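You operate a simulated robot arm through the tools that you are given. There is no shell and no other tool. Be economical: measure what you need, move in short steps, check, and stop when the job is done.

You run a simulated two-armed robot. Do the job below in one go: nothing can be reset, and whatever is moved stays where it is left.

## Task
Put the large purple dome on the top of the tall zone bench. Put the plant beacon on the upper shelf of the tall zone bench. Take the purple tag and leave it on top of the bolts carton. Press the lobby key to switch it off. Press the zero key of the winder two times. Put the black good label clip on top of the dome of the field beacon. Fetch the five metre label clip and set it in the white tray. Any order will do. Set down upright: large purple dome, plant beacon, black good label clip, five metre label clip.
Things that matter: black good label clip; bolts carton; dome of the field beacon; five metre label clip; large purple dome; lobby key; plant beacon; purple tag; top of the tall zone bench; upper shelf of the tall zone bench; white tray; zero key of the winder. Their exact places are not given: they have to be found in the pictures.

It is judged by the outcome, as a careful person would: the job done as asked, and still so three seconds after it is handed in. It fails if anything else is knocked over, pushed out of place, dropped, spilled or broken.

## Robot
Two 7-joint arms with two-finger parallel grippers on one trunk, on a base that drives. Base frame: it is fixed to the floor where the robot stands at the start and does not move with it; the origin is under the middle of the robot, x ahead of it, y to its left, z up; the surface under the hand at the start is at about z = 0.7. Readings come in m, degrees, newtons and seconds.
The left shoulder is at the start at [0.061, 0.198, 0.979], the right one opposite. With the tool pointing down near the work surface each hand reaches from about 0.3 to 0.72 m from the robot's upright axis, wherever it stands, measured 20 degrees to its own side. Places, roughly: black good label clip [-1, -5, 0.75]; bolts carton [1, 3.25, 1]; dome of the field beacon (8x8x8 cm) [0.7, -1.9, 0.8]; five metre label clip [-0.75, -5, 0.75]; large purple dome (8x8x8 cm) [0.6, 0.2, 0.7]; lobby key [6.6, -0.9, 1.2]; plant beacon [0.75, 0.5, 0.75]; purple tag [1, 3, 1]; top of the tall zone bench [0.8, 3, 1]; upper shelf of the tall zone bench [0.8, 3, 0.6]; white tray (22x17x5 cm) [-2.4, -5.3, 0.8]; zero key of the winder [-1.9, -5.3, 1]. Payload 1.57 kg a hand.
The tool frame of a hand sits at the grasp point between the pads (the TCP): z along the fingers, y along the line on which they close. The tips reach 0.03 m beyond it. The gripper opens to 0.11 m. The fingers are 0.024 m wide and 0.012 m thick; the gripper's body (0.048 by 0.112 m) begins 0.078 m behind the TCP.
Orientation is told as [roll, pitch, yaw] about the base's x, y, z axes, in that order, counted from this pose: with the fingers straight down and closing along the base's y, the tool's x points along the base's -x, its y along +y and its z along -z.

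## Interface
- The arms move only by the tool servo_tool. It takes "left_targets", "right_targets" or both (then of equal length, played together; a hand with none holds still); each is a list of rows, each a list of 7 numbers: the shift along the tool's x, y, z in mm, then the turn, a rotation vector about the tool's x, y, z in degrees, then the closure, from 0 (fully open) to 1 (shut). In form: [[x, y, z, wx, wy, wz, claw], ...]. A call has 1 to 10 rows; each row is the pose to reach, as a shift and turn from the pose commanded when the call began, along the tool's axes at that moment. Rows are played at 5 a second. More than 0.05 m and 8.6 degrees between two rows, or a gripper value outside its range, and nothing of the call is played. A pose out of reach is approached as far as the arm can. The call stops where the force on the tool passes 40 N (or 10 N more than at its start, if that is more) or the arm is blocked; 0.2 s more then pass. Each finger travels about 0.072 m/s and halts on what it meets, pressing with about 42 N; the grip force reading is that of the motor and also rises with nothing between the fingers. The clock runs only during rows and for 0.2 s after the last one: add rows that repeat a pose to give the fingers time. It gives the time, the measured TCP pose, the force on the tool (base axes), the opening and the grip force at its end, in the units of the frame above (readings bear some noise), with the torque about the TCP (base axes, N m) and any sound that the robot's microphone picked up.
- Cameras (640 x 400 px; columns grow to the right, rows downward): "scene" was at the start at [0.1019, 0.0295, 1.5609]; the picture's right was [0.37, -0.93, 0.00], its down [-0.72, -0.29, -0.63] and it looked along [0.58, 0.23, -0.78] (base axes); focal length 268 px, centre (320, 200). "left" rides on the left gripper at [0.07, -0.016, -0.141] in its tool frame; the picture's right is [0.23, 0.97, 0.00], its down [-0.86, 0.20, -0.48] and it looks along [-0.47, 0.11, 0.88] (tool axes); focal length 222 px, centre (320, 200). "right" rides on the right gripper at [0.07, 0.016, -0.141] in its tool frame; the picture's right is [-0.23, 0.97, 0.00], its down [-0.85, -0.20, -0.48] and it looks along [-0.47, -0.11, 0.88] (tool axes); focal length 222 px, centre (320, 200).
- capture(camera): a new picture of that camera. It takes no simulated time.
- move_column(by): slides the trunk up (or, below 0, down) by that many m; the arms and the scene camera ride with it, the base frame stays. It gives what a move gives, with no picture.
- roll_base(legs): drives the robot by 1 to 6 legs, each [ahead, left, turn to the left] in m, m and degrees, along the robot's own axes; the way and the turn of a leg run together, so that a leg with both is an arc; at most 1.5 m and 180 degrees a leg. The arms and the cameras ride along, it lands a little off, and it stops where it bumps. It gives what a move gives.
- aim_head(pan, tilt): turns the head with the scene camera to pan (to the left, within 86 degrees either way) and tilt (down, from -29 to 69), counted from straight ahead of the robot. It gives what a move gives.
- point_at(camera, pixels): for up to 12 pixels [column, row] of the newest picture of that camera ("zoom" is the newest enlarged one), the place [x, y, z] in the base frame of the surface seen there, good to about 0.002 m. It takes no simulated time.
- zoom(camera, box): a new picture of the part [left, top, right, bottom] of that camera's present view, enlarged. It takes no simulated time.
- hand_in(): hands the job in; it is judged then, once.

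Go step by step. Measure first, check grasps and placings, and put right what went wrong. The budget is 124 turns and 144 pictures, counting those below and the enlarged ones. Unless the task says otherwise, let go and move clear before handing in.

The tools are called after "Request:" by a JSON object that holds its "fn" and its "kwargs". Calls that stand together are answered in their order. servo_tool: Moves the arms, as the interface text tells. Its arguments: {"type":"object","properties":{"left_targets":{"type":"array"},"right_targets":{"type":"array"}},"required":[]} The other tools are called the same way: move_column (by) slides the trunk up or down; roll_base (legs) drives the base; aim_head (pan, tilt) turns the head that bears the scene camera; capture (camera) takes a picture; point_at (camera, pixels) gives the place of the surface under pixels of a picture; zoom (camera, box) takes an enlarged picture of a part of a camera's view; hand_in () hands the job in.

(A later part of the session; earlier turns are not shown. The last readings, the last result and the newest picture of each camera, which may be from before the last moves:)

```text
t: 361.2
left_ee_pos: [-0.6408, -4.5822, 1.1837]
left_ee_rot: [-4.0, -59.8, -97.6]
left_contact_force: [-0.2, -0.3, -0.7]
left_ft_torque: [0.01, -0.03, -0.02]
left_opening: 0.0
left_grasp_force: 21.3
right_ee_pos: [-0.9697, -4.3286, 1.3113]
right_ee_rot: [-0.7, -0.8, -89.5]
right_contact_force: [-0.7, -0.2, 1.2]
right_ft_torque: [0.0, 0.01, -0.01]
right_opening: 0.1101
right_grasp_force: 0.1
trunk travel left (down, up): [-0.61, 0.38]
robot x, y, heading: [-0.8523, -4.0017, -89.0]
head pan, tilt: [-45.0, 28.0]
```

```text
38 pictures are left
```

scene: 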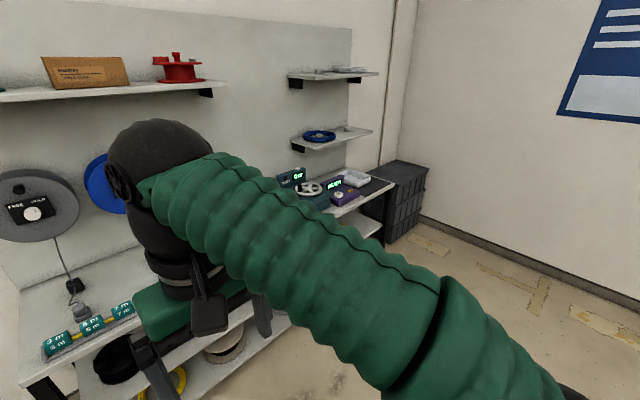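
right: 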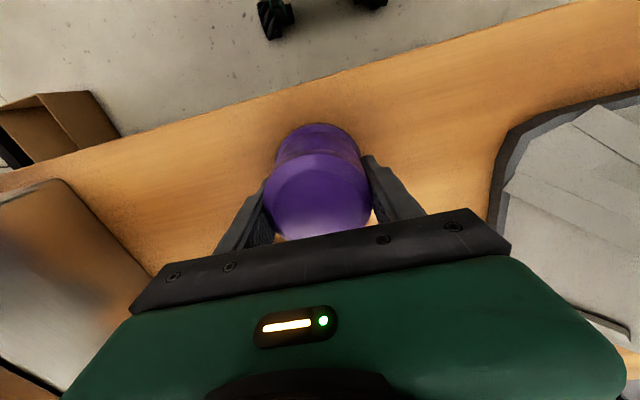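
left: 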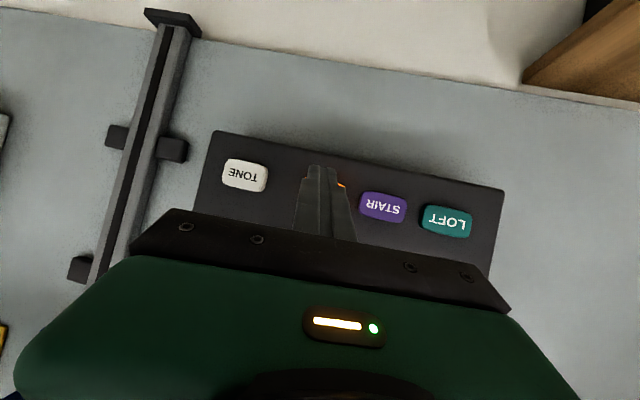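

The label clips sit in a strip on the bench. I aim at it and zoom.

Request:
{"fn": "aim_head", "kwargs": {"pan": 0, "tilt": 35}}

Request:
{"fn": "zoom", "kwargs": {"camera": "scene", "box": [265, 180, 393, 260]}}

Request:
{"fn": "point_at", "kwargs": {"camera": "zoom", "pixels": [[115, 235], [205, 235], [310, 230], [415, 235], [510, 240], [310, 265], [160, 230], [250, 240], [510, 270], [320, 300]]}}

```text
t: 362.3
left_ee_pos: [-0.6397, -4.5826, 1.1841]
left_ee_rot: [-3.9, -59.8, -97.7]
left_contact_force: [-0.3, -0.4, 0.2]
left_ft_torque: [0.0, -0.03, 0.0]
left_opening: 0.0
left_grasp_force: 21.5
right_ee_pos: [-0.9687, -4.3282, 1.3119]
right_ee_rot: [-0.7, -0.8, -89.4]
right_contact_force: [0.3, 0.3, -0.7]
right_ft_torque: [-0.04, -0.02, 0.04]
right_opening: 0.1104
right_grasp_force: 0.0
trunk travel left (down, up): [-0.61, 0.38]
robot x, y, heading: [-0.8502, -4.0037, -89.2]
head pan, tilt: [0.0, 35.0]
```

```text
5.00 times, centred on (329, 220) of scene
```

zoom: 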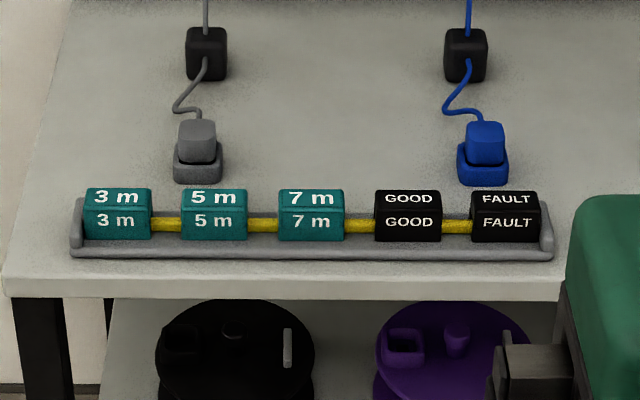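

```text
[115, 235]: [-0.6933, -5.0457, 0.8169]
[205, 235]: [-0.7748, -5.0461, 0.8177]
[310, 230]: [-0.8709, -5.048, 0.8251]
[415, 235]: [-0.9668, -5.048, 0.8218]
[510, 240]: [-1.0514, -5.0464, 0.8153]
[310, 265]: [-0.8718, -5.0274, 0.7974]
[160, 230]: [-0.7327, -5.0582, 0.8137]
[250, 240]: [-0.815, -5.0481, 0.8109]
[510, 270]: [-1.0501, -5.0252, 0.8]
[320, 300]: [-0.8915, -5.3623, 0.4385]
```

5 m clip is at x≈−0.780 and GOOD at x≈−0.960, y≈−5.06, z≈0.82. I roll up so the right hand can reach the 5 m clip and look with the hand camera.

Request:
{"fn": "roll_base", "kwargs": {"legs": [[0, 0.2, -0.8], [0.47, 0, 0]]}}

Request:
{"fn": "servo_tool", "kwargs": {"right_targets": [[-30, -10, 30, 0, 0, 0, 0.2], [-60, -20, 65, 0, 0, 0, 0.2], [-90, -30, 100, 0, 0, 0, 0.2], [-120, -40, 135, 0, 0, 0, 0.2], [-150, -40, 170, 0, 0, 0, 0.2], [-170, -40, 210, 0, 0, 0, 0.2], [-190, -40, 250, 0, 0, 0, 0.2], [-200, -40, 290, 0, 0, 0, 0.2], [-200, -40, 330, 0, 0, 0, 0.2], [-200, -40, 330, 0, 0, 0, 0.2]]}}

Request:
{"fn": "capture", "kwargs": {"camera": "right"}}

Request:
{"fn": "aim_head", "kwargs": {"pan": -15, "tilt": 55}}

Request:
{"fn": "capture", "kwargs": {"camera": "scene"}}

```text
t: 366.3
left_ee_pos: [-0.4486, -5.0622, 1.1836]
left_ee_rot: [-3.9, -59.8, -98.5]
left_contact_force: [-0.5, -0.6, -0.6]
left_ft_torque: [-0.01, -0.01, -0.01]
left_opening: 0.0
left_grasp_force: 21.6
right_ee_pos: [-0.7745, -4.8008, 1.3119]
right_ee_rot: [-0.9, -0.8, -90.3]
right_contact_force: [-0.8, -0.4, 0.7]
right_ft_torque: [-0.01, 0.01, -0.01]
right_opening: 0.1098
right_grasp_force: 0.1
trunk travel left (down, up): [-0.61, 0.38]
robot x, y, heading: [-0.6532, -4.4774, -90.1]
head pan, tilt: [0.0, 35.0]
```

```text
t: 368.5
left_ee_pos: [-0.4494, -5.0625, 1.1825]
left_ee_rot: [-3.9, -59.7, -98.5]
left_contact_force: [0.9, -0.7, 0.7]
left_ft_torque: [0.03, -0.01, 0.01]
left_opening: 0.0
left_grasp_force: 21.2
right_ee_pos: [-0.8208, -5.0088, 0.9874]
right_ee_rot: [-0.8, -0.8, -90.3]
right_contact_force: [-0.4, -0.4, 0.3]
right_ft_torque: [-0.01, -0.01, -0.01]
right_opening: 0.088
right_grasp_force: 0.0
trunk travel left (down, up): [-0.61, 0.38]
robot x, y, heading: [-0.6522, -4.4773, -89.7]
head pan, tilt: [0.0, 35.0]
```

```text
36 pictures are left
```

right: 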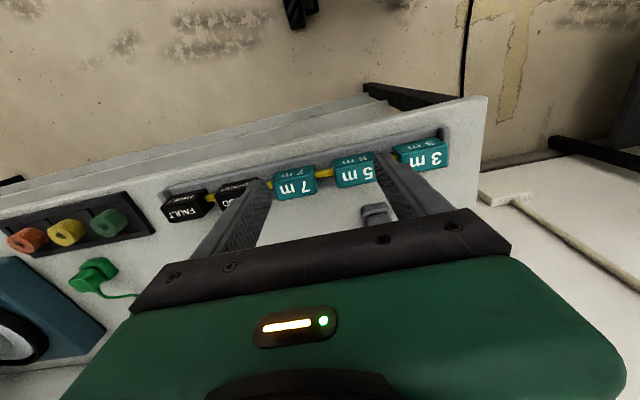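

```text
t: 369.4
left_ee_pos: [-0.4491, -5.0625, 1.1835]
left_ee_rot: [-3.9, -59.7, -98.4]
left_contact_force: [0.7, 0.1, 0.3]
left_ft_torque: [0.02, 0.03, -0.03]
left_opening: 0.0
left_grasp_force: 21.7
right_ee_pos: [-0.8198, -5.0076, 0.9871]
right_ee_rot: [-0.9, -0.8, -90.3]
right_contact_force: [1.0, 0.0, 0.1]
right_ft_torque: [0.04, 0.02, 0.0]
right_opening: 0.0881
right_grasp_force: 0.1
trunk travel left (down, up): [-0.61, 0.38]
robot x, y, heading: [-0.6538, -4.4784, -89.9]
head pan, tilt: [-15.0, 55.0]
```

```text
35 pictures are left
```

scene: 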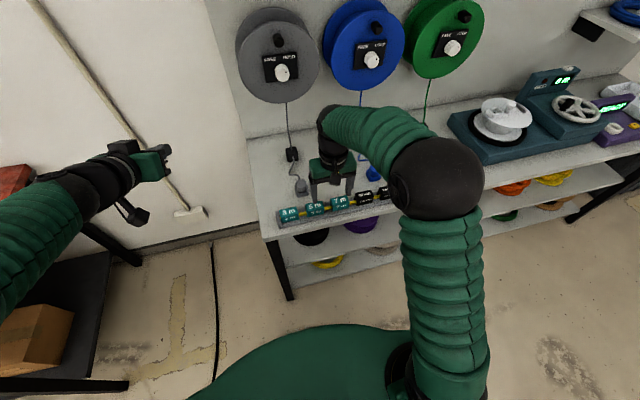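

The hand camera shows 5 m at (353,170). I measure its extents and GOOD's too.

Request:
{"fn": "zoom", "kwargs": {"camera": "right", "box": [250, 120, 450, 245]}}

Request:
{"fn": "point_at", "kwargs": {"camera": "right", "pixels": [[354, 175], [337, 177], [371, 172], [352, 162], [355, 184], [350, 157], [326, 172], [385, 163], [401, 158], [313, 180]]}}

```text
3.20 times, centred on (350, 182) of right
```

zoom: 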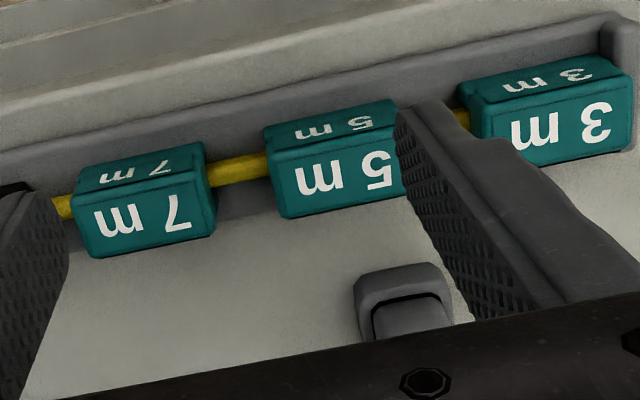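

```text
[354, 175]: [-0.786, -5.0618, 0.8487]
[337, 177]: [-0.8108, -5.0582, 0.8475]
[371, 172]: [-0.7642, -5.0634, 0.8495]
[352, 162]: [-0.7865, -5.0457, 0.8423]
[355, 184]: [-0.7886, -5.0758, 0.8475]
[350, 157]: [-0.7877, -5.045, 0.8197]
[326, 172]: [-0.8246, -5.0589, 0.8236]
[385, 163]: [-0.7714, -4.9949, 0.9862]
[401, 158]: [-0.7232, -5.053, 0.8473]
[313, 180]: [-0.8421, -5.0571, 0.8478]
```

5 m: x −0.816…−0.755, y −5.045…−5.081, top 0.848, with the rod running at z≈0.815. I come over it with 0.076 opening and stop tips just above the rod.

Request:
{"fn": "servo_tool", "kwargs": {"right_targets": [[-28, 18, 20, 0, 0, 0, 0.31], [-55, 35, 45, 0, 0, 0, 0.31], [-55, 35, 87, 0, 0, 0, 0.31], [-55, 35, 87, 0, 0, 0, 0.31]]}}

Request:
{"fn": "capture", "kwargs": {"camera": "right"}}

Request:
{"fn": "zoom", "kwargs": {"camera": "scene", "box": [260, 130, 388, 230]}}

```text
t: 370.4
left_ee_pos: [-0.448, -5.0627, 1.1831]
left_ee_rot: [-3.8, -59.7, -98.5]
left_contact_force: [1.5, -0.5, 0.8]
left_ft_torque: [-0.02, 0.02, -0.02]
left_opening: 0.0
left_grasp_force: 21.4
right_ee_pos: [-0.7878, -5.063, 0.9005]
right_ee_rot: [-0.8, -0.7, -90.4]
right_contact_force: [0.3, 0.9, -0.1]
right_ft_torque: [-0.01, 0.01, -0.01]
right_opening: 0.0757
right_grasp_force: 0.1
trunk travel left (down, up): [-0.61, 0.38]
robot x, y, heading: [-0.6534, -4.4776, -89.9]
head pan, tilt: [-15.0, 55.0]
```

```text
33 pictures are left
```

right: 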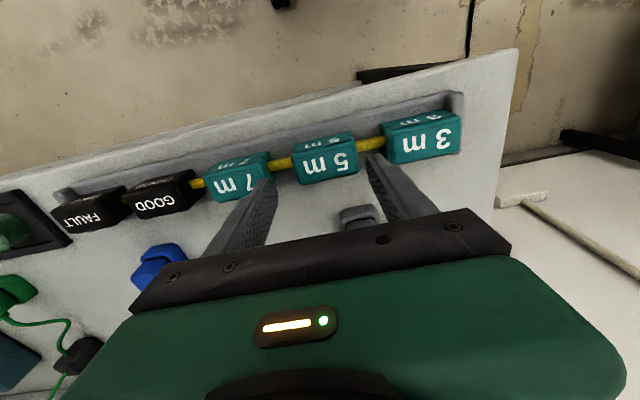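

```text
4.00 times, centred on (324, 180) of scene
```

zoom: 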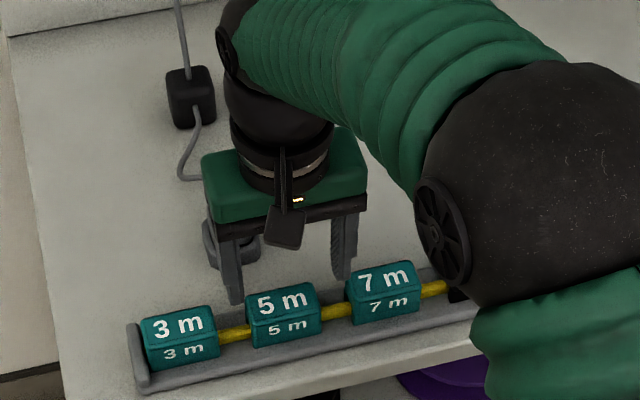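

I re-measure the 5 m clip's side edges in this closer view.

Request:
{"fn": "point_at", "kwargs": {"camera": "right", "pixels": [[326, 165], [299, 168], [354, 162], [330, 178], [322, 148], [267, 172], [388, 155], [280, 163], [372, 143]]}}

```text
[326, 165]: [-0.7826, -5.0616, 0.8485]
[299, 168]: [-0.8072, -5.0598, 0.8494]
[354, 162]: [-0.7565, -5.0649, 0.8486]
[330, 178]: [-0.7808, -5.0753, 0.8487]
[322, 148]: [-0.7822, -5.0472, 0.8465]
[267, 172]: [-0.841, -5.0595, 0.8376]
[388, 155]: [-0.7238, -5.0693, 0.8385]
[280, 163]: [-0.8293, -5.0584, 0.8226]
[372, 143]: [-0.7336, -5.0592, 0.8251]
```

Centre x≈−0.782; rod top ≈0.825. I shift 5 mm, descend 41 mm, and close.

Request:
{"fn": "servo_tool", "kwargs": {"right_targets": [[0, 5, 10, 0, 0, 0, 0.31], [0, 5, 28, 0, 0, 0, 0.31], [0, 5, 41, 0, 0, 0, 0.31], [0, 5, 41, 0, 0, 0, 0.31], [0, 5, 41, 0, 0, 0, 0.6], [0, 5, 41, 0, 0, 0, 0.6], [0, 5, 41, 0, 0, 0, 0.6]]}}

```text
t: 371.9
left_ee_pos: [-0.4489, -5.0632, 1.1833]
left_ee_rot: [-4.0, -59.8, -98.5]
left_contact_force: [0.1, 0.2, 0.1]
left_ft_torque: [0.0, -0.01, 0.03]
left_opening: 0.0
left_grasp_force: 20.7
right_ee_pos: [-0.7835, -5.0625, 0.859]
right_ee_rot: [-0.8, -0.8, -90.1]
right_contact_force: [-0.3, 0.1, -0.6]
right_ft_torque: [0.0, -0.01, 0.02]
right_opening: 0.059
right_grasp_force: 41.9
trunk travel left (down, up): [-0.61, 0.38]
robot x, y, heading: [-0.6522, -4.479, -90.1]
head pan, tilt: [-15.0, 55.0]
```

Gripped at 0.059 m. I lift straight up and look.

Request:
{"fn": "servo_tool", "kwargs": {"right_targets": [[0, 0, -20, 0, 0, 0, 0.6], [0, 0, -50, 0, 0, 0, 0.6], [0, 0, -90, 0, 0, 0, 0.6], [0, 0, -130, 0, 0, 0, 0.6], [20, 0, -160, 0, 0, 0, 0.6], [60, 0, -170, 0, 0, 0, 0.6]]}}

Request:
{"fn": "capture", "kwargs": {"camera": "right"}}

Request:
{"fn": "aim_head", "kwargs": {"pan": -55, "tilt": 35}}

Request:
{"fn": "capture", "kwargs": {"camera": "scene"}}

```text
t: 373.4
left_ee_pos: [-0.4496, -5.0609, 1.184]
left_ee_rot: [-3.9, -59.9, -98.5]
left_contact_force: [-0.5, 0.4, 0.5]
left_ft_torque: [-0.02, -0.01, 0.02]
left_opening: 0.0
left_grasp_force: 21.2
right_ee_pos: [-0.7787, -4.9991, 1.0263]
right_ee_rot: [-0.8, -1.0, -90.2]
right_contact_force: [0.1, 0.9, 0.3]
right_ft_torque: [-0.03, -0.02, -0.01]
right_opening: 0.0591
right_grasp_force: 42.3
trunk travel left (down, up): [-0.61, 0.38]
robot x, y, heading: [-0.6537, -4.4754, -90.0]
head pan, tilt: [-15.0, 55.0]
```

```text
31 pictures are left
```

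right: 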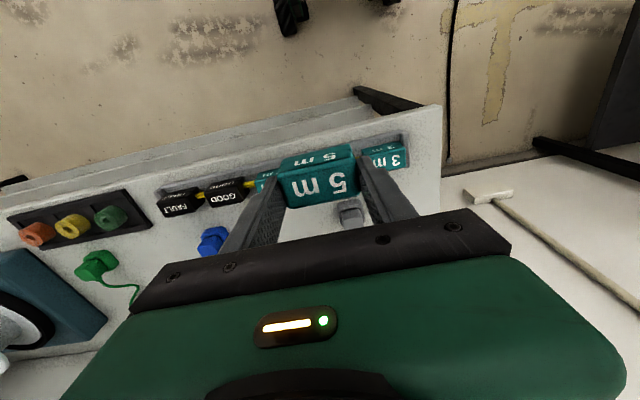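

```text
t: 374.4
left_ee_pos: [-0.4497, -5.0621, 1.1835]
left_ee_rot: [-4.0, -59.7, -98.4]
left_contact_force: [-0.5, -0.6, 0.7]
left_ft_torque: [0.0, -0.03, 0.01]
left_opening: 0.0
left_grasp_force: 21.2
right_ee_pos: [-0.7783, -5.0025, 1.0253]
right_ee_rot: [-0.9, -0.9, -90.2]
right_contact_force: [0.1, 0.3, -0.2]
right_ft_torque: [0.0, -0.02, -0.02]
right_opening: 0.059
right_grasp_force: 42.1
trunk travel left (down, up): [-0.61, 0.38]
robot x, y, heading: [-0.6513, -4.4782, -90.3]
head pan, tilt: [-55.0, 35.0]
```

```text
30 pictures are left
```

scene: 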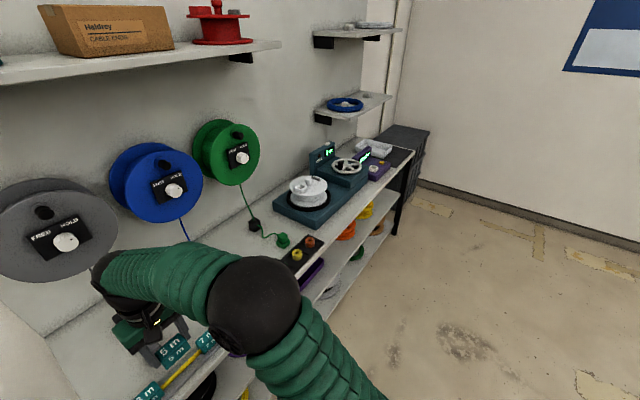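

The 5 m clip is held upright. I back off, slide right to x≈−2.05, and view the winder and tray.

Request:
{"fn": "roll_base", "kwargs": {"legs": [[-0.25, 0, 0], [0, -1.4, 0]]}}

Request:
{"fn": "aim_head", "kwargs": {"pan": 0, "tilt": 35}}

Request:
{"fn": "capture", "kwargs": {"camera": "scene"}}

```text
t: 383.0
left_ee_pos: [-1.8944, -4.7889, 1.1836]
left_ee_rot: [-4.1, -59.8, -100.0]
left_contact_force: [0.3, -0.3, 0.1]
left_ft_torque: [-0.01, 0.02, 0.0]
left_opening: 0.0
left_grasp_force: 21.5
right_ee_pos: [-2.222, -4.7177, 1.0233]
right_ee_rot: [-0.9, -0.8, -91.9]
right_contact_force: [0.3, -0.6, -0.9]
right_ft_torque: [0.01, -0.01, -0.01]
right_opening: 0.0588
right_grasp_force: 42.4
trunk travel left (down, up): [-0.61, 0.38]
robot x, y, heading: [-2.0794, -4.1987, -91.9]
head pan, tilt: [-55.0, 35.0]
```

```text
t: 384.2
left_ee_pos: [-1.8971, -4.7888, 1.1833]
left_ee_rot: [-3.9, -59.9, -100.1]
left_contact_force: [-0.8, -0.9, 0.1]
left_ft_torque: [0.03, 0.02, 0.01]
left_opening: 0.0
left_grasp_force: 21.4
right_ee_pos: [-2.2235, -4.717, 1.0251]
right_ee_rot: [-0.8, -0.9, -92.0]
right_contact_force: [0.2, -0.2, -0.5]
right_ft_torque: [-0.03, 0.0, 0.0]
right_opening: 0.0591
right_grasp_force: 42.2
trunk travel left (down, up): [-0.61, 0.38]
robot x, y, heading: [-2.0847, -4.1962, -91.7]
head pan, tilt: [0.0, 35.0]
```

```text
29 pictures are left
```

scene: 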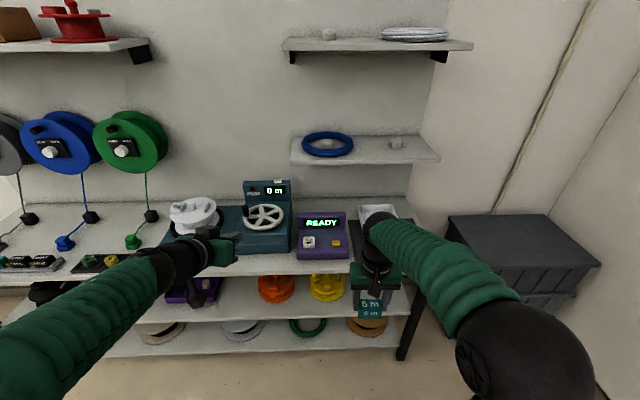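

The winder with its "0 m" display is at (265,190). I zoom on it and on the tray.

Request:
{"fn": "zoom", "kwargs": {"camera": "scene", "box": [230, 165, 310, 215]}}

Request:
{"fn": "point_at", "kwargs": {"camera": "zoom", "pixels": [[180, 162], [420, 163], [270, 200], [390, 135], [300, 160], [400, 130], [200, 300], [180, 130]]}}

Request:
{"fn": "zoom", "kwargs": {"camera": "scene", "box": [280, 190, 420, 278]}}

Request:
{"fn": "point_at", "kwargs": {"camera": "scene", "pixels": [[362, 208], [375, 210], [395, 208], [405, 215], [358, 225], [375, 205], [345, 205], [360, 245], [398, 232]]}}

```text
8.00 times, centred on (270, 190) of scene
```

zoom: 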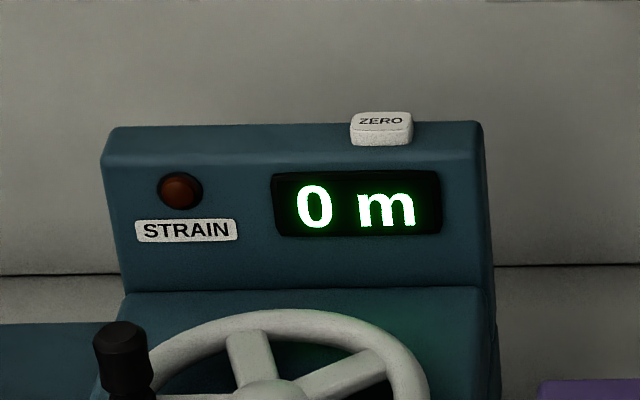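

```text
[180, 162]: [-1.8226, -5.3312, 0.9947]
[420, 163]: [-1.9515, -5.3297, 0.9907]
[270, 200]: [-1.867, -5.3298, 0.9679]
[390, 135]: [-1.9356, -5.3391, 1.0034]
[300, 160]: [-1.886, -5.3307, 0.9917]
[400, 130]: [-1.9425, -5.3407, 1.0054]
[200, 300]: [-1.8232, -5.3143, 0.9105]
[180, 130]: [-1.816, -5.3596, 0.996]
```

```text
4.55 times, centred on (350, 234) of scene
```

zoom: 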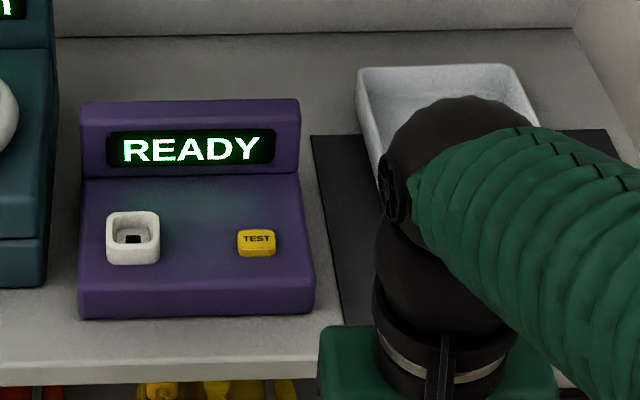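

```text
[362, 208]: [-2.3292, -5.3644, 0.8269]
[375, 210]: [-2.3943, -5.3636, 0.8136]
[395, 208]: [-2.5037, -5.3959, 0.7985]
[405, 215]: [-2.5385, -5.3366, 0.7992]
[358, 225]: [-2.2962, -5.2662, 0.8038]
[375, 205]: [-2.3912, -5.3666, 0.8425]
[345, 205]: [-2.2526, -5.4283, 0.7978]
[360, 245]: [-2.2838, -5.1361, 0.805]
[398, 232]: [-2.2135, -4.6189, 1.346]
```

ZERO is a key on top of the winder near (−1.932,−5.343,1.007). I check the wall shelf's lower edge over the tray and roll ahead 0.43 m.

Request:
{"fn": "point_at", "kwargs": {"camera": "scene", "pixels": [[300, 160], [365, 164], [430, 160], [290, 62], [460, 50], [277, 182], [278, 181], [292, 140]]}}

Request:
{"fn": "roll_base", "kwargs": {"legs": [[0.43, 0, 1.8]]}}

Request:
{"fn": "aim_head", "kwargs": {"pan": 0, "tilt": 52}}

Request:
{"fn": "capture", "kwargs": {"camera": "scene"}}

```text
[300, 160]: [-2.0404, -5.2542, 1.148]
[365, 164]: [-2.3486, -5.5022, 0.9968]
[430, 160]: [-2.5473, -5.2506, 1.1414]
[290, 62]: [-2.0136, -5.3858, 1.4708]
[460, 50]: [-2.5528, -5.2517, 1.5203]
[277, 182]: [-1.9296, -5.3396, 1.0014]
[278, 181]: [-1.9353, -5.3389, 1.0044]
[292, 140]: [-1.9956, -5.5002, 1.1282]
```

```text
t: 386.9
left_ee_pos: [-1.8892, -5.2126, 1.1848]
left_ee_rot: [-3.8, -59.8, -98.6]
left_contact_force: [-1.0, -0.9, 0.3]
left_ft_torque: [-0.01, 0.03, 0.01]
left_opening: 0.0
left_grasp_force: 21.1
right_ee_pos: [-2.218, -5.1512, 1.0254]
right_ee_rot: [-0.7, -0.9, -90.4]
right_contact_force: [0.9, 0.8, -0.7]
right_ft_torque: [0.02, -0.03, 0.0]
right_opening: 0.0592
right_grasp_force: 42.2
trunk travel left (down, up): [-0.61, 0.38]
robot x, y, heading: [-2.091, -4.6311, -90.2]
head pan, tilt: [0.0, 35.0]
```

```text
t: 387.7
left_ee_pos: [-1.8876, -5.2122, 1.1836]
left_ee_rot: [-3.8, -59.9, -98.7]
left_contact_force: [-0.1, -1.0, -0.6]
left_ft_torque: [0.03, -0.01, 0.03]
left_opening: 0.0
left_grasp_force: 21.9
right_ee_pos: [-2.2183, -5.1512, 1.0256]
right_ee_rot: [-0.8, -0.9, -90.4]
right_contact_force: [1.1, 0.0, -1.2]
right_ft_torque: [0.02, 0.01, -0.01]
right_opening: 0.059
right_grasp_force: 42.1
trunk travel left (down, up): [-0.61, 0.38]
robot x, y, heading: [-2.0873, -4.6307, -90.4]
head pan, tilt: [0.0, 52.0]
```

```text
26 pictures are left
```

scene: 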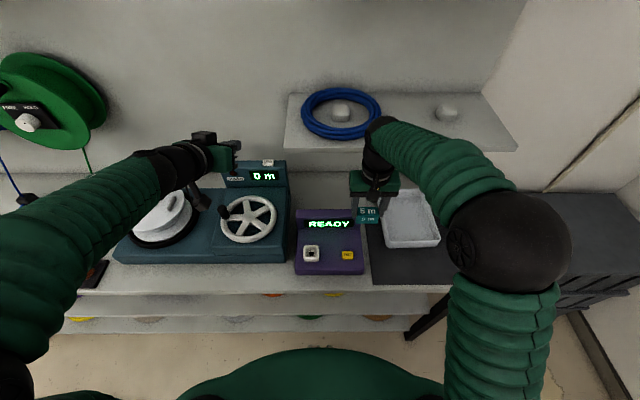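

The tray is clearly visible at (410,220), partly beneath the wall shelf (front y −5.25, z 1.14). I measure the tray and the ZERO key.

Request:
{"fn": "point_at", "kwargs": {"camera": "scene", "pixels": [[410, 242], [390, 247], [437, 242], [410, 225], [400, 200], [388, 195], [425, 195], [410, 236], [390, 230], [432, 230], [267, 163], [267, 161]]}}

Request:
{"fn": "zoom", "kwargs": {"camera": "scene", "box": [210, 140, 306, 200]}}

Request:
{"fn": "point_at", "kwargs": {"camera": "zoom", "pixels": [[385, 145], [385, 140], [360, 140], [410, 142], [385, 155], [385, 165], [160, 190], [120, 130]]}}

```text
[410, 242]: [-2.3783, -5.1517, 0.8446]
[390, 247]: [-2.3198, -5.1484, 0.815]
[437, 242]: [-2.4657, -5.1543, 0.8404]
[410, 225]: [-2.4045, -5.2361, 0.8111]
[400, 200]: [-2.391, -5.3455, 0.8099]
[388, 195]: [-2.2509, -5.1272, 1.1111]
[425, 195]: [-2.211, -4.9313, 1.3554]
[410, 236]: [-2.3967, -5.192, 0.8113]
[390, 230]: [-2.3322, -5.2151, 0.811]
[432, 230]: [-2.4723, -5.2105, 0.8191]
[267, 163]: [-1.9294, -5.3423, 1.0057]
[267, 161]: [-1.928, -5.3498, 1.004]
```

```text
6.67 times, centred on (258, 170) of scene
```

zoom: 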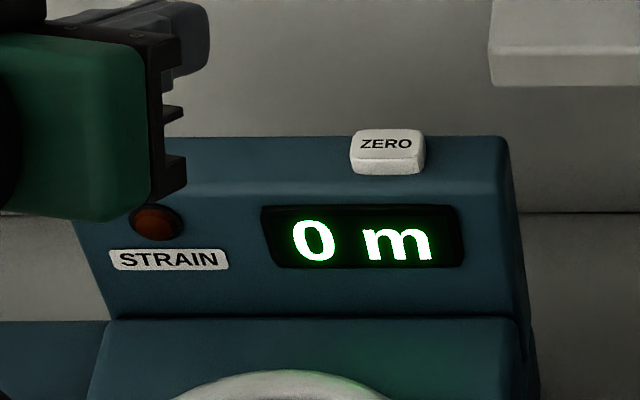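

```text
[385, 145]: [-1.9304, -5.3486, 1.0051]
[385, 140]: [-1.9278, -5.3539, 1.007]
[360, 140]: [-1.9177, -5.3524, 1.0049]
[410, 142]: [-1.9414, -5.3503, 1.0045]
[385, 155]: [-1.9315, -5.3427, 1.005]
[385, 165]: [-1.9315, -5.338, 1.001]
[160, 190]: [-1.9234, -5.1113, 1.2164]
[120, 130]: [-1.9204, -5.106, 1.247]
```

ZERO's top centre is (−1.930,−5.348,1.005). I bring the left fingertip to ~4 cm above it.

Request:
{"fn": "servo_tool", "kwargs": {"left_targets": [[10, -2, 40, 0, 0, 0, 1], [19, -4, 81, 0, 0, 0, 1], [28, -6, 122, 0, 0, 0, 1], [38, -8, 162, 0, 0, 0, 1], [38, -8, 162, 0, 0, 0, 1]]}}

Request:
{"fn": "zoom", "kwargs": {"camera": "scene", "box": [210, 140, 306, 200]}}

Request:
{"fn": "capture", "kwargs": {"camera": "left"}}

```text
t: 388.9
left_ee_pos: [-1.9253, -5.3276, 1.07]
left_ee_rot: [-3.9, -59.9, -98.7]
left_contact_force: [0.2, 0.6, 0.3]
left_ft_torque: [-0.02, 0.0, 0.01]
left_opening: 0.0
left_grasp_force: 21.6
right_ee_pos: [-2.2195, -5.1499, 1.026]
right_ee_rot: [-0.8, -1.0, -90.4]
right_contact_force: [0.2, 0.6, 0.0]
right_ft_torque: [0.0, 0.0, -0.01]
right_opening: 0.0591
right_grasp_force: 41.8
trunk travel left (down, up): [-0.61, 0.38]
robot x, y, heading: [-2.09, -4.6274, -90.1]
head pan, tilt: [0.0, 52.0]
```

```text
6.67 times, centred on (258, 170) of scene
```

zoom: 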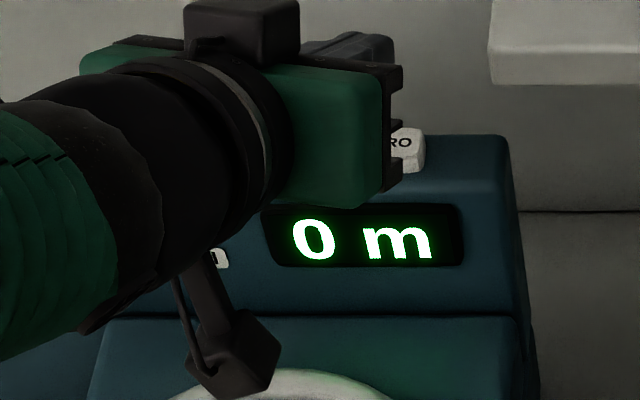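

```text
23 pictures are left
```

left: 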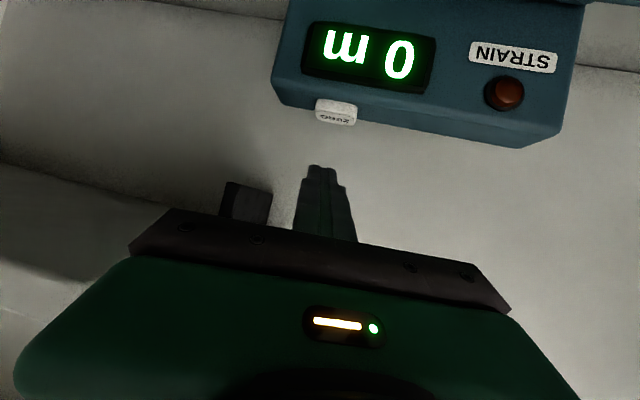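

Positioned above ZERO. First press: down to ~46 mm then back up to 20 mm.

Request:
{"fn": "servo_tool", "kwargs": {"left_targets": [[17.3, 0.7, 10, 0, 0, 0, 1], [29.4, 1.1, 17.1, 0, 0, 0, 1], [34.6, 1.3, 20.1, 0, 0, 0, 1], [38.1, 1.5, 22.1, 0, 0, 0, 1], [39.4, 1.5, 22.9, 0, 0, 0, 1], [39.4, 1.5, 22.9, 0, 0, 0, 1]]}}

```text
t: 390.3
left_ee_pos: [-1.9269, -5.3287, 1.0259]
left_ee_rot: [-3.8, -59.8, -98.6]
left_contact_force: [-0.4, -0.7, 2.6]
left_ft_torque: [-0.08, 0.03, 0.0]
left_opening: 0.0
left_grasp_force: 21.4
right_ee_pos: [-2.2191, -5.1507, 1.0247]
right_ee_rot: [-0.8, -0.9, -90.4]
right_contact_force: [0.8, 0.9, 0.1]
right_ft_torque: [0.04, 0.0, 0.03]
right_opening: 0.0588
right_grasp_force: 41.9
trunk travel left (down, up): [-0.61, 0.38]
robot x, y, heading: [-2.0923, -4.6272, -90.3]
head pan, tilt: [0.0, 52.0]
heard: click
```

Click one. I lift 20 mm and press again the same way.

Request:
{"fn": "servo_tool", "kwargs": {"left_targets": [[-9, -0.3, -5, 0, 0, 0, 1], [-17.3, -0.7, -10, 0, 0, 0, 1], [-17.3, -0.7, -10, 0, 0, 0, 1]]}}

Request:
{"fn": "servo_tool", "kwargs": {"left_targets": [[8.7, 0.3, 5, 0, 0, 0, 1], [13, 0.5, 7.5, 0, 0, 0, 1], [17.3, 0.7, 10, 0, 0, 0, 1], [17.3, 0.7, 10, 0, 0, 0, 1]]}}

```text
t: 391.1
left_ee_pos: [-1.9261, -5.329, 1.0449]
left_ee_rot: [-4.0, -59.8, -98.6]
left_contact_force: [1.0, 0.2, 1.2]
left_ft_torque: [0.01, 0.0, -0.02]
left_opening: 0.0
left_grasp_force: 21.5
right_ee_pos: [-2.2183, -5.1513, 1.0247]
right_ee_rot: [-0.7, -1.1, -90.4]
right_contact_force: [0.5, 0.1, -0.1]
right_ft_torque: [-0.02, 0.01, -0.01]
right_opening: 0.0586
right_grasp_force: 42.5
trunk travel left (down, up): [-0.61, 0.38]
robot x, y, heading: [-2.0893, -4.6294, -90.1]
head pan, tilt: [0.0, 52.0]
```

```text
t: 392.1
left_ee_pos: [-1.9257, -5.3276, 1.0264]
left_ee_rot: [-3.9, -59.9, -98.6]
left_contact_force: [0.6, 0.4, 1.8]
left_ft_torque: [-0.07, 0.01, 0.01]
left_opening: 0.0001
left_grasp_force: 21.6
right_ee_pos: [-2.2183, -5.1508, 1.0255]
right_ee_rot: [-0.7, -0.8, -90.4]
right_contact_force: [-0.1, 0.0, 0.0]
right_ft_torque: [0.01, 0.01, 0.03]
right_opening: 0.0584
right_grasp_force: 41.9
trunk travel left (down, up): [-0.61, 0.38]
robot x, y, heading: [-2.09, -4.6271, -89.9]
head pan, tilt: [0.0, 52.0]
heard: click
```

Two clicks in all. I retract the left hand and carry the 5 m clip over the tray's front part.

Request:
{"fn": "servo_tool", "kwargs": {"left_targets": [[-20, -0.7, -12, 0, 0, 0, 1], [-40, -1.4, -40, 0, 0, 0, 1], [-50, -1.4, -80, 0, 0, 0, 1], [-60, -1.4, -120, 0, 0, 0, 1], [-60, -1.4, -120, 0, 0, 0, 1]]}}

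Request:
{"fn": "servo_tool", "kwargs": {"right_targets": [[0, -45, 0, 0, 0, 0, 0.6], [-5, -90, 0, 0, 0, 0, 0.6], [-15, -135, 0, 0, 0, 0, 0.6], [-27, -176, 0, 0, 0, 0, 0.6], [-27, -176, 30, 0, 0, 0, 0.6], [-27, -176, 70, 0, 0, 0, 0.6], [-27, -176, 100, 0, 0, 0, 0.6], [-27, -176, 100, 0, 0, 0, 0.6]]}}

Request:
{"fn": "capture", "kwargs": {"camera": "scene"}}

Request:
{"fn": "capture", "kwargs": {"camera": "right"}}

```text
t: 393.3
left_ee_pos: [-1.9102, -5.2566, 1.1381]
left_ee_rot: [-4.0, -59.7, -98.6]
left_contact_force: [0.0, 0.1, -0.9]
left_ft_torque: [0.0, 0.02, -0.03]
left_opening: 0.0003
left_grasp_force: 21.5
right_ee_pos: [-2.2183, -5.152, 1.0255]
right_ee_rot: [-0.8, -0.8, -90.5]
right_contact_force: [1.1, -0.3, -1.4]
right_ft_torque: [0.01, 0.01, -0.01]
right_opening: 0.0586
right_grasp_force: 41.8
trunk travel left (down, up): [-0.61, 0.38]
robot x, y, heading: [-2.0921, -4.6273, -90.2]
head pan, tilt: [0.0, 52.0]
```

```text
t: 395.1
left_ee_pos: [-1.91, -5.2558, 1.1395]
left_ee_rot: [-3.8, -59.8, -98.7]
left_contact_force: [-0.9, -0.9, 0.3]
left_ft_torque: [0.03, 0.02, 0.04]
left_opening: 0.0
left_grasp_force: 21.3
right_ee_pos: [-2.3981, -5.1792, 0.9307]
right_ee_rot: [-0.9, -0.8, -90.5]
right_contact_force: [0.3, 0.5, -0.5]
right_ft_torque: [0.0, -0.03, -0.01]
right_opening: 0.0586
right_grasp_force: 41.8
trunk travel left (down, up): [-0.61, 0.38]
robot x, y, heading: [-2.0923, -4.6261, -90.4]
head pan, tilt: [0.0, 52.0]
```

```text
22 pictures are left
```

scene: 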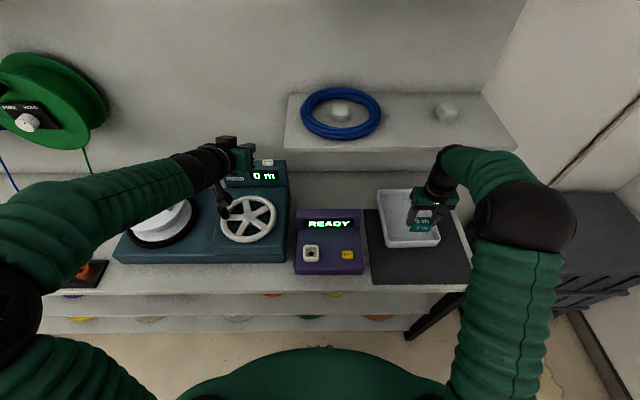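

```text
21 pictures are left
```

right: 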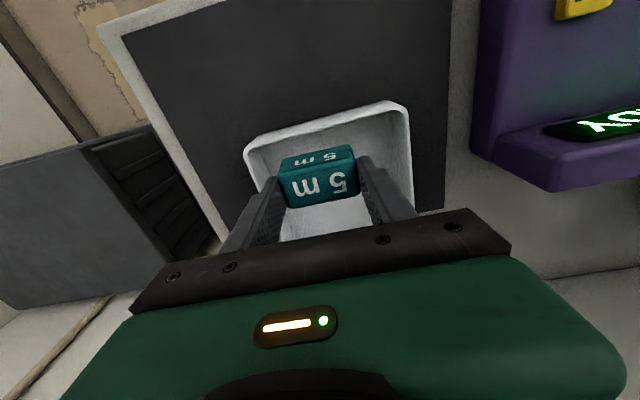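

The clip is over the tray. I move 15 mm further in and lower gradually, watching the force.

Request:
{"fn": "servo_tool", "kwargs": {"right_targets": [[-16, 0, 20, 0, 0, 0, 0.6], [-16, 0, 45, 0, 0, 0, 0.6], [-16, 0, 54, 0, 0, 0, 0.6], [-16, 0, 54, 0, 0, 0, 0.6]]}}

Request:
{"fn": "servo_tool", "kwargs": {"right_targets": [[0, 0, 3, 0, 0, 0, 0.6], [0, 0, 3, 0, 0, 0, 0.6]]}}

Request:
{"fn": "zoom", "kwargs": {"camera": "scene", "box": [360, 180, 456, 260]}}

```text
t: 396.1
left_ee_pos: [-1.9093, -5.2558, 1.1381]
left_ee_rot: [-3.9, -59.8, -98.7]
left_contact_force: [0.0, 0.5, 0.5]
left_ft_torque: [-0.02, 0.0, 0.02]
left_opening: 0.0002
left_grasp_force: 21.1
right_ee_pos: [-2.3989, -5.1952, 0.8746]
right_ee_rot: [-0.7, -0.9, -90.5]
right_contact_force: [-0.8, 1.1, 0.4]
right_ft_torque: [0.03, 0.01, 0.02]
right_opening: 0.0586
right_grasp_force: 41.6
trunk travel left (down, up): [-0.61, 0.38]
robot x, y, heading: [-2.0916, -4.6271, -90.6]
head pan, tilt: [0.0, 52.0]
```

```text
t: 396.7
left_ee_pos: [-1.9097, -5.256, 1.1389]
left_ee_rot: [-3.9, -59.8, -98.8]
left_contact_force: [0.2, -0.7, 0.1]
left_ft_torque: [0.03, 0.0, -0.02]
left_opening: 0.0
left_grasp_force: 22.1
right_ee_pos: [-2.3983, -5.1958, 0.8712]
right_ee_rot: [-0.9, -0.8, -90.5]
right_contact_force: [0.7, -0.3, 0.2]
right_ft_torque: [0.0, 0.0, 0.0]
right_opening: 0.0589
right_grasp_force: 41.8
trunk travel left (down, up): [-0.61, 0.38]
robot x, y, heading: [-2.0909, -4.6288, -90.1]
head pan, tilt: [0.0, 52.0]
```

```text
5.00 times, centred on (408, 220) of scene
```

zoom: 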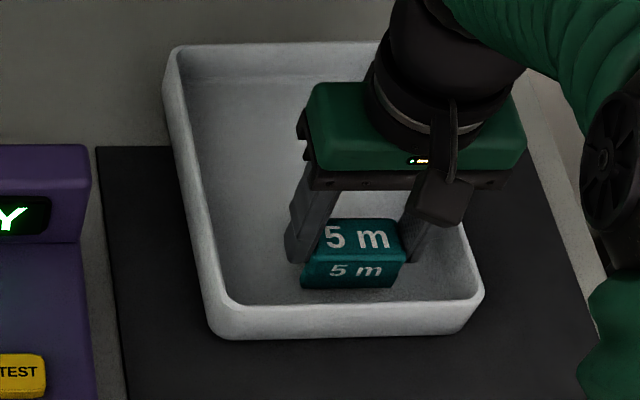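

No contact yet. I lower further in small steps.

Request:
{"fn": "servo_tool", "kwargs": {"right_targets": [[0, 0, 3, 0, 0, 0, 0.6], [0, 0, 5, 0, 0, 0, 0.6], [0, 0, 5, 0, 0, 0, 0.6]]}}

Request:
{"fn": "servo_tool", "kwargs": {"right_targets": [[0, 0, 2, 0, 0, 0, 0.6], [0, 0, 4, 0, 0, 0, 0.6], [0, 0, 4, 0, 0, 0, 0.6]]}}

```text
t: 397.5
left_ee_pos: [-1.9094, -5.2567, 1.1382]
left_ee_rot: [-3.9, -59.8, -98.7]
left_contact_force: [0.2, -0.2, -0.3]
left_ft_torque: [-0.01, -0.01, 0.05]
left_opening: 0.0
left_grasp_force: 21.4
right_ee_pos: [-2.3976, -5.1952, 0.8666]
right_ee_rot: [-0.9, -0.9, -90.4]
right_contact_force: [0.0, 0.5, -0.1]
right_ft_torque: [-0.06, 0.0, -0.02]
right_opening: 0.0588
right_grasp_force: 42.3
trunk travel left (down, up): [-0.61, 0.38]
robot x, y, heading: [-2.0872, -4.6303, -90.3]
head pan, tilt: [0.0, 52.0]
```

```text
t: 398.3
left_ee_pos: [-1.9089, -5.2546, 1.1385]
left_ee_rot: [-3.9, -59.8, -98.7]
left_contact_force: [-1.2, 0.5, 0.0]
left_ft_torque: [0.0, 0.0, 0.01]
left_opening: 0.0002
left_grasp_force: 21.7
right_ee_pos: [-2.3969, -5.1952, 0.8623]
right_ee_rot: [-0.8, -0.9, -90.4]
right_contact_force: [-0.3, 0.1, -0.4]
right_ft_torque: [-0.03, 0.01, -0.01]
right_opening: 0.0586
right_grasp_force: 42.2
trunk travel left (down, up): [-0.61, 0.38]
robot x, y, heading: [-2.089, -4.6264, -90.0]
head pan, tilt: [0.0, 52.0]
```

Still free; a bit further.

Request:
{"fn": "servo_tool", "kwargs": {"right_targets": [[0, 0, 2, 0, 0, 0, 0.6], [0, 0, 4, 0, 0, 0, 0.6], [0, 0, 4, 0, 0, 0, 0.6]]}}

Request:
{"fn": "zoom", "kwargs": {"camera": "scene", "box": [376, 200, 440, 250]}}

Request:
{"fn": "point_at", "kwargs": {"camera": "zoom", "pixels": [[320, 230], [320, 270], [320, 290], [320, 300], [320, 310], [300, 320]]}}

```text
t: 399.1
left_ee_pos: [-1.9091, -5.2551, 1.1391]
left_ee_rot: [-4.0, -59.7, -98.6]
left_contact_force: [-0.5, -0.9, 0.6]
left_ft_torque: [-0.01, 0.01, 0.0]
left_opening: 0.0
left_grasp_force: 21.2
right_ee_pos: [-2.397, -5.1966, 0.8591]
right_ee_rot: [-0.8, -0.9, -90.5]
right_contact_force: [0.6, 1.4, 3.6]
right_ft_torque: [0.04, -0.08, 0.01]
right_opening: 0.0586
right_grasp_force: 41.9
trunk travel left (down, up): [-0.61, 0.38]
robot x, y, heading: [-2.0896, -4.6298, -90.2]
head pan, tilt: [0.0, 52.0]
```

```text
8.00 times, centred on (408, 225) of scene
```

zoom: 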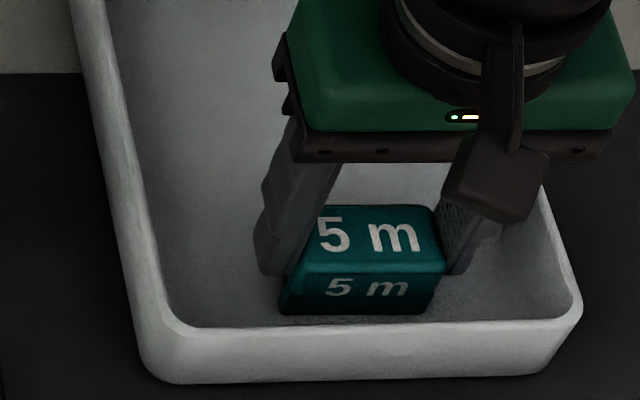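

```text
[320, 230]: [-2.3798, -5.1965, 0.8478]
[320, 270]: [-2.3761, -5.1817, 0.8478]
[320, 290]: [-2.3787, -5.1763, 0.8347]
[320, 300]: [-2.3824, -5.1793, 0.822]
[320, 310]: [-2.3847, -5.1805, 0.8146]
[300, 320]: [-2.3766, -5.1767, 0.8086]
```

Contact (3.6 N) and the clip sits on the tray floor. I open to 0.076, rise straight, and check.

Request:
{"fn": "servo_tool", "kwargs": {"right_targets": [[0, 0, 0, 0, 0, 0, 0.4], [0, 0, 0, 0, 0, 0, 0.31], [0, 0, 0, 0, 0, 0, 0.31], [0, 0, -30, 0, 0, 0, 0.31], [0, 0, -70, 0, 0, 0, 0.31], [10, 0, -115, 0, 0, 0, 0.31], [50, 0, -130, 0, 0, 0, 0.31], [90, 30, -150, 0, 0, 0, 0.31]]}}

Request:
{"fn": "zoom", "kwargs": {"camera": "scene", "box": [360, 180, 456, 260]}}

Request:
{"fn": "roll_base", "kwargs": {"legs": [[-0.4, 0, 0], [0, 1.28, 0.3]]}}

```text
refused: row 8 steps farther than a row can; nothing moved
```

```text
5.00 times, centred on (408, 220) of scene
```

zoom: 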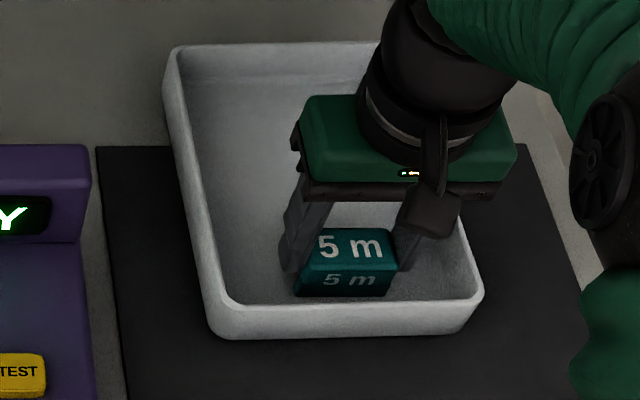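

```text
t: 407.4
left_ee_pos: [-0.6579, -4.8576, 1.1398]
left_ee_rot: [-3.7, -59.7, -98.4]
left_contact_force: [-0.1, 1.0, 0.9]
left_ft_torque: [0.0, -0.01, -0.01]
left_opening: 0.0
left_grasp_force: 21.7
right_ee_pos: [-1.1467, -4.8009, 0.8586]
right_ee_rot: [-0.7, -0.9, -90.1]
right_contact_force: [0.2, 0.4, 0.1]
right_ft_torque: [-0.03, -0.03, 0.02]
right_opening: 0.0582
right_grasp_force: 41.9
trunk travel left (down, up): [-0.61, 0.38]
robot x, y, heading: [-0.8417, -4.2308, -89.9]
head pan, tilt: [0.0, 52.0]
```

The arm call was refused but the base moved while the hand was still in the tray, a mistake on my part in batching. I look at once at what happened to the tray.

Request:
{"fn": "aim_head", "kwargs": {"pan": -55, "tilt": 35}}

Request:
{"fn": "capture", "kwargs": {"camera": "scene"}}

Request:
{"fn": "capture", "kwargs": {"camera": "right"}}

```text
t: 408.7
left_ee_pos: [-0.6561, -4.8566, 1.1401]
left_ee_rot: [-3.8, -59.9, -98.3]
left_contact_force: [0.6, -0.3, 0.1]
left_ft_torque: [0.02, 0.01, 0.0]
left_opening: 0.0001
left_grasp_force: 21.1
right_ee_pos: [-1.1458, -4.7995, 0.859]
right_ee_rot: [-0.8, -1.0, -90.0]
right_contact_force: [-0.2, -0.2, -0.7]
right_ft_torque: [-0.03, 0.01, -0.01]
right_opening: 0.0584
right_grasp_force: 42.1
trunk travel left (down, up): [-0.61, 0.38]
robot x, y, heading: [-0.8423, -4.2334, -89.8]
head pan, tilt: [-55.0, 35.0]
```

```text
17 pictures are left
```

scene: 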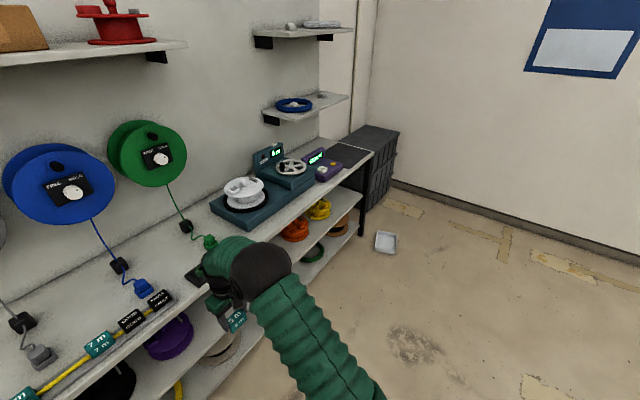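

```text
16 pictures are left
```

right: 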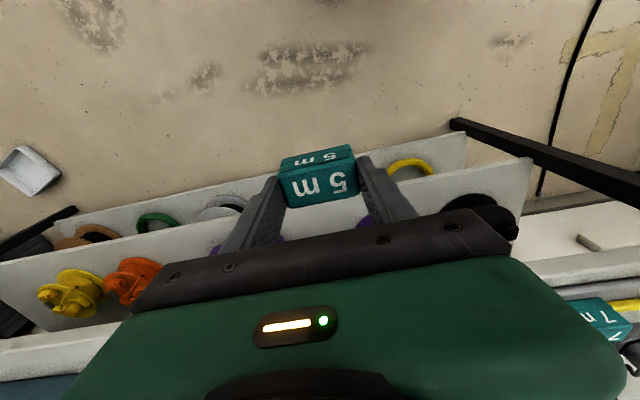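

The tray slid off and landed on the floor at (385,241), apparently upright; the clip is still in the hand. I'll put the tray back. First I measure where it lies.

Request:
{"fn": "zoom", "kwargs": {"camera": "scene", "box": [360, 220, 412, 262]}}

Request:
{"fn": "point_at", "kwargs": {"camera": "zoom", "pixels": [[320, 200], [220, 120], [430, 120], [440, 290], [210, 290], [320, 110], [320, 300], [215, 200], [440, 200]]}}

Request:
{"fn": "point_at", "kwargs": {"camera": "scene", "pixels": [[348, 155], [370, 150], [340, 165], [362, 165]]}}

```text
9.52 times, centred on (386, 241) of scene
```

zoom: 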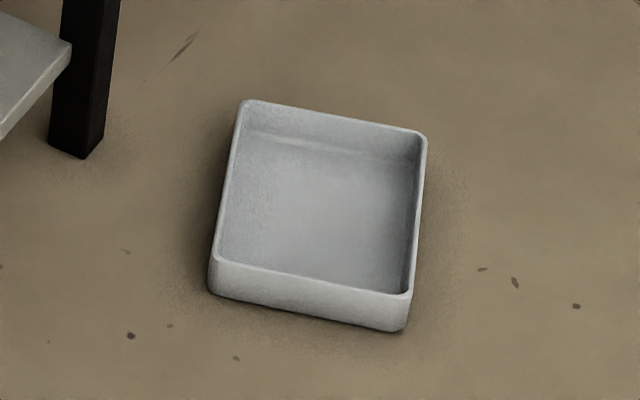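

```text
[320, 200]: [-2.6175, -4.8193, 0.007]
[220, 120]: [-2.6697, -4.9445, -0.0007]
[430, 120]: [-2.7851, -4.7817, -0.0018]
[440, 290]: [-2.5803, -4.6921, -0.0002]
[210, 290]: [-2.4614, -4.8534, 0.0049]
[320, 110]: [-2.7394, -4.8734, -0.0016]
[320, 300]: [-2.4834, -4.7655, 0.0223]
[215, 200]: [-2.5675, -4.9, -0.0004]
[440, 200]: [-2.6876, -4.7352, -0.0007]
```

```text
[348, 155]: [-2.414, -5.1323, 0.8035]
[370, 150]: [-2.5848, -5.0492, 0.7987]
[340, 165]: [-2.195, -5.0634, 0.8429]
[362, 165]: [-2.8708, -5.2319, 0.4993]
```

The tray lies upright at about (−2.61,−4.82). Plan: set the clip temporarily on the empty mat's front, lift the tray by its rim back to its place, then put the clip in. First I raise the right hand, tuck the left one, and slide back west.

Request:
{"fn": "servo_tool", "kwargs": {"right_targets": [[0, 0, -40, 0, 0, 0, 0.6], [0, 0, -40, 0, 0, 0, 0.6], [0, 0, -40, 0, 0, 0, 0.6], [0, 0, -40, 0, 0, 0, 0.6], [0, 0, -40, 0, 0, 0, 0.6], [0, 0, -40, 0, 0, 0, 0.6]], "left_targets": [[-12, 0, -45, 0, 0, 0, 1], [-24, 0, -90, 0, 0, 0, 1], [-36, 0, -135, 0, 0, 0, 1], [-48, 0, -180, 0, 0, 0, 1], [-60, 0, -225, 0, 0, 0, 1], [-60, 0, -225, 0, 0, 0, 1]]}}

Request:
{"fn": "roll_base", "kwargs": {"legs": [[0, -1.25, 0]]}}

Request:
{"fn": "aim_head", "kwargs": {"pan": -15, "tilt": 50}}

Request:
{"fn": "capture", "kwargs": {"camera": "scene"}}

```text
t: 410.1
left_ee_pos: [-0.6144, -4.7333, 1.2586]
left_ee_rot: [-3.9, -60.0, -98.3]
left_contact_force: [0.2, -0.5, 0.3]
left_ft_torque: [-0.01, 0.02, 0.0]
left_opening: 0.0
left_grasp_force: 21.6
left hand out of reach, approached as far as the arm can: row 4, 5, 6
right_ee_pos: [-1.1469, -4.7999, 0.8998]
right_ee_rot: [-0.7, -1.0, -90.1]
right_contact_force: [-0.1, -0.3, -0.7]
right_ft_torque: [-0.01, -0.02, -0.02]
right_opening: 0.0587
right_grasp_force: 42.2
trunk travel left (down, up): [-0.61, 0.38]
robot x, y, heading: [-0.8379, -4.2341, -89.7]
head pan, tilt: [-55.0, 35.0]
```

```text
t: 416.5
left_ee_pos: [-1.8529, -4.7565, 1.259]
left_ee_rot: [-4.0, -59.9, -95.2]
left_contact_force: [1.0, -0.6, 0.7]
left_ft_torque: [-0.01, 0.01, -0.01]
left_opening: 0.0
left_grasp_force: 21.0
right_ee_pos: [-2.3837, -4.8508, 0.9]
right_ee_rot: [-0.9, -1.1, -87.1]
right_contact_force: [0.9, 0.2, -0.7]
right_ft_torque: [0.02, -0.02, 0.02]
right_opening: 0.0585
right_grasp_force: 41.9
trunk travel left (down, up): [-0.61, 0.38]
robot x, y, heading: [-2.1076, -4.2675, -86.7]
head pan, tilt: [-55.0, 35.0]
```

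```text
t: 417.5
left_ee_pos: [-1.8544, -4.7556, 1.2592]
left_ee_rot: [-3.7, -60.0, -95.3]
left_contact_force: [0.2, 0.3, -0.3]
left_ft_torque: [0.02, 0.01, -0.02]
left_opening: 0.0001
left_grasp_force: 20.7
right_ee_pos: [-2.3833, -4.8497, 0.8999]
right_ee_rot: [-0.8, -1.0, -87.0]
right_contact_force: [0.1, 0.2, 0.0]
right_ft_torque: [0.01, 0.0, 0.02]
right_opening: 0.0586
right_grasp_force: 41.6
trunk travel left (down, up): [-0.61, 0.38]
robot x, y, heading: [-2.1079, -4.2671, -87.0]
head pan, tilt: [-15.0, 50.0]
```

```text
14 pictures are left
```

scene: 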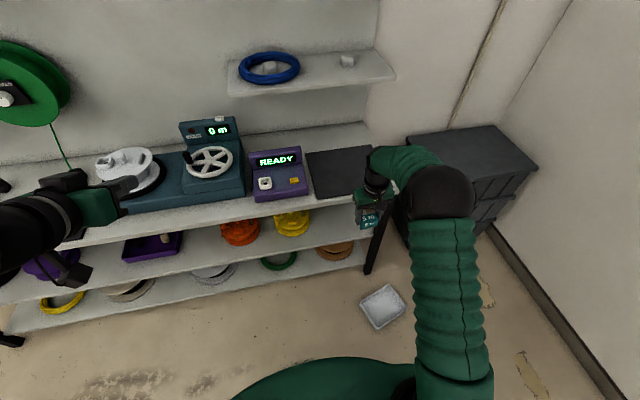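

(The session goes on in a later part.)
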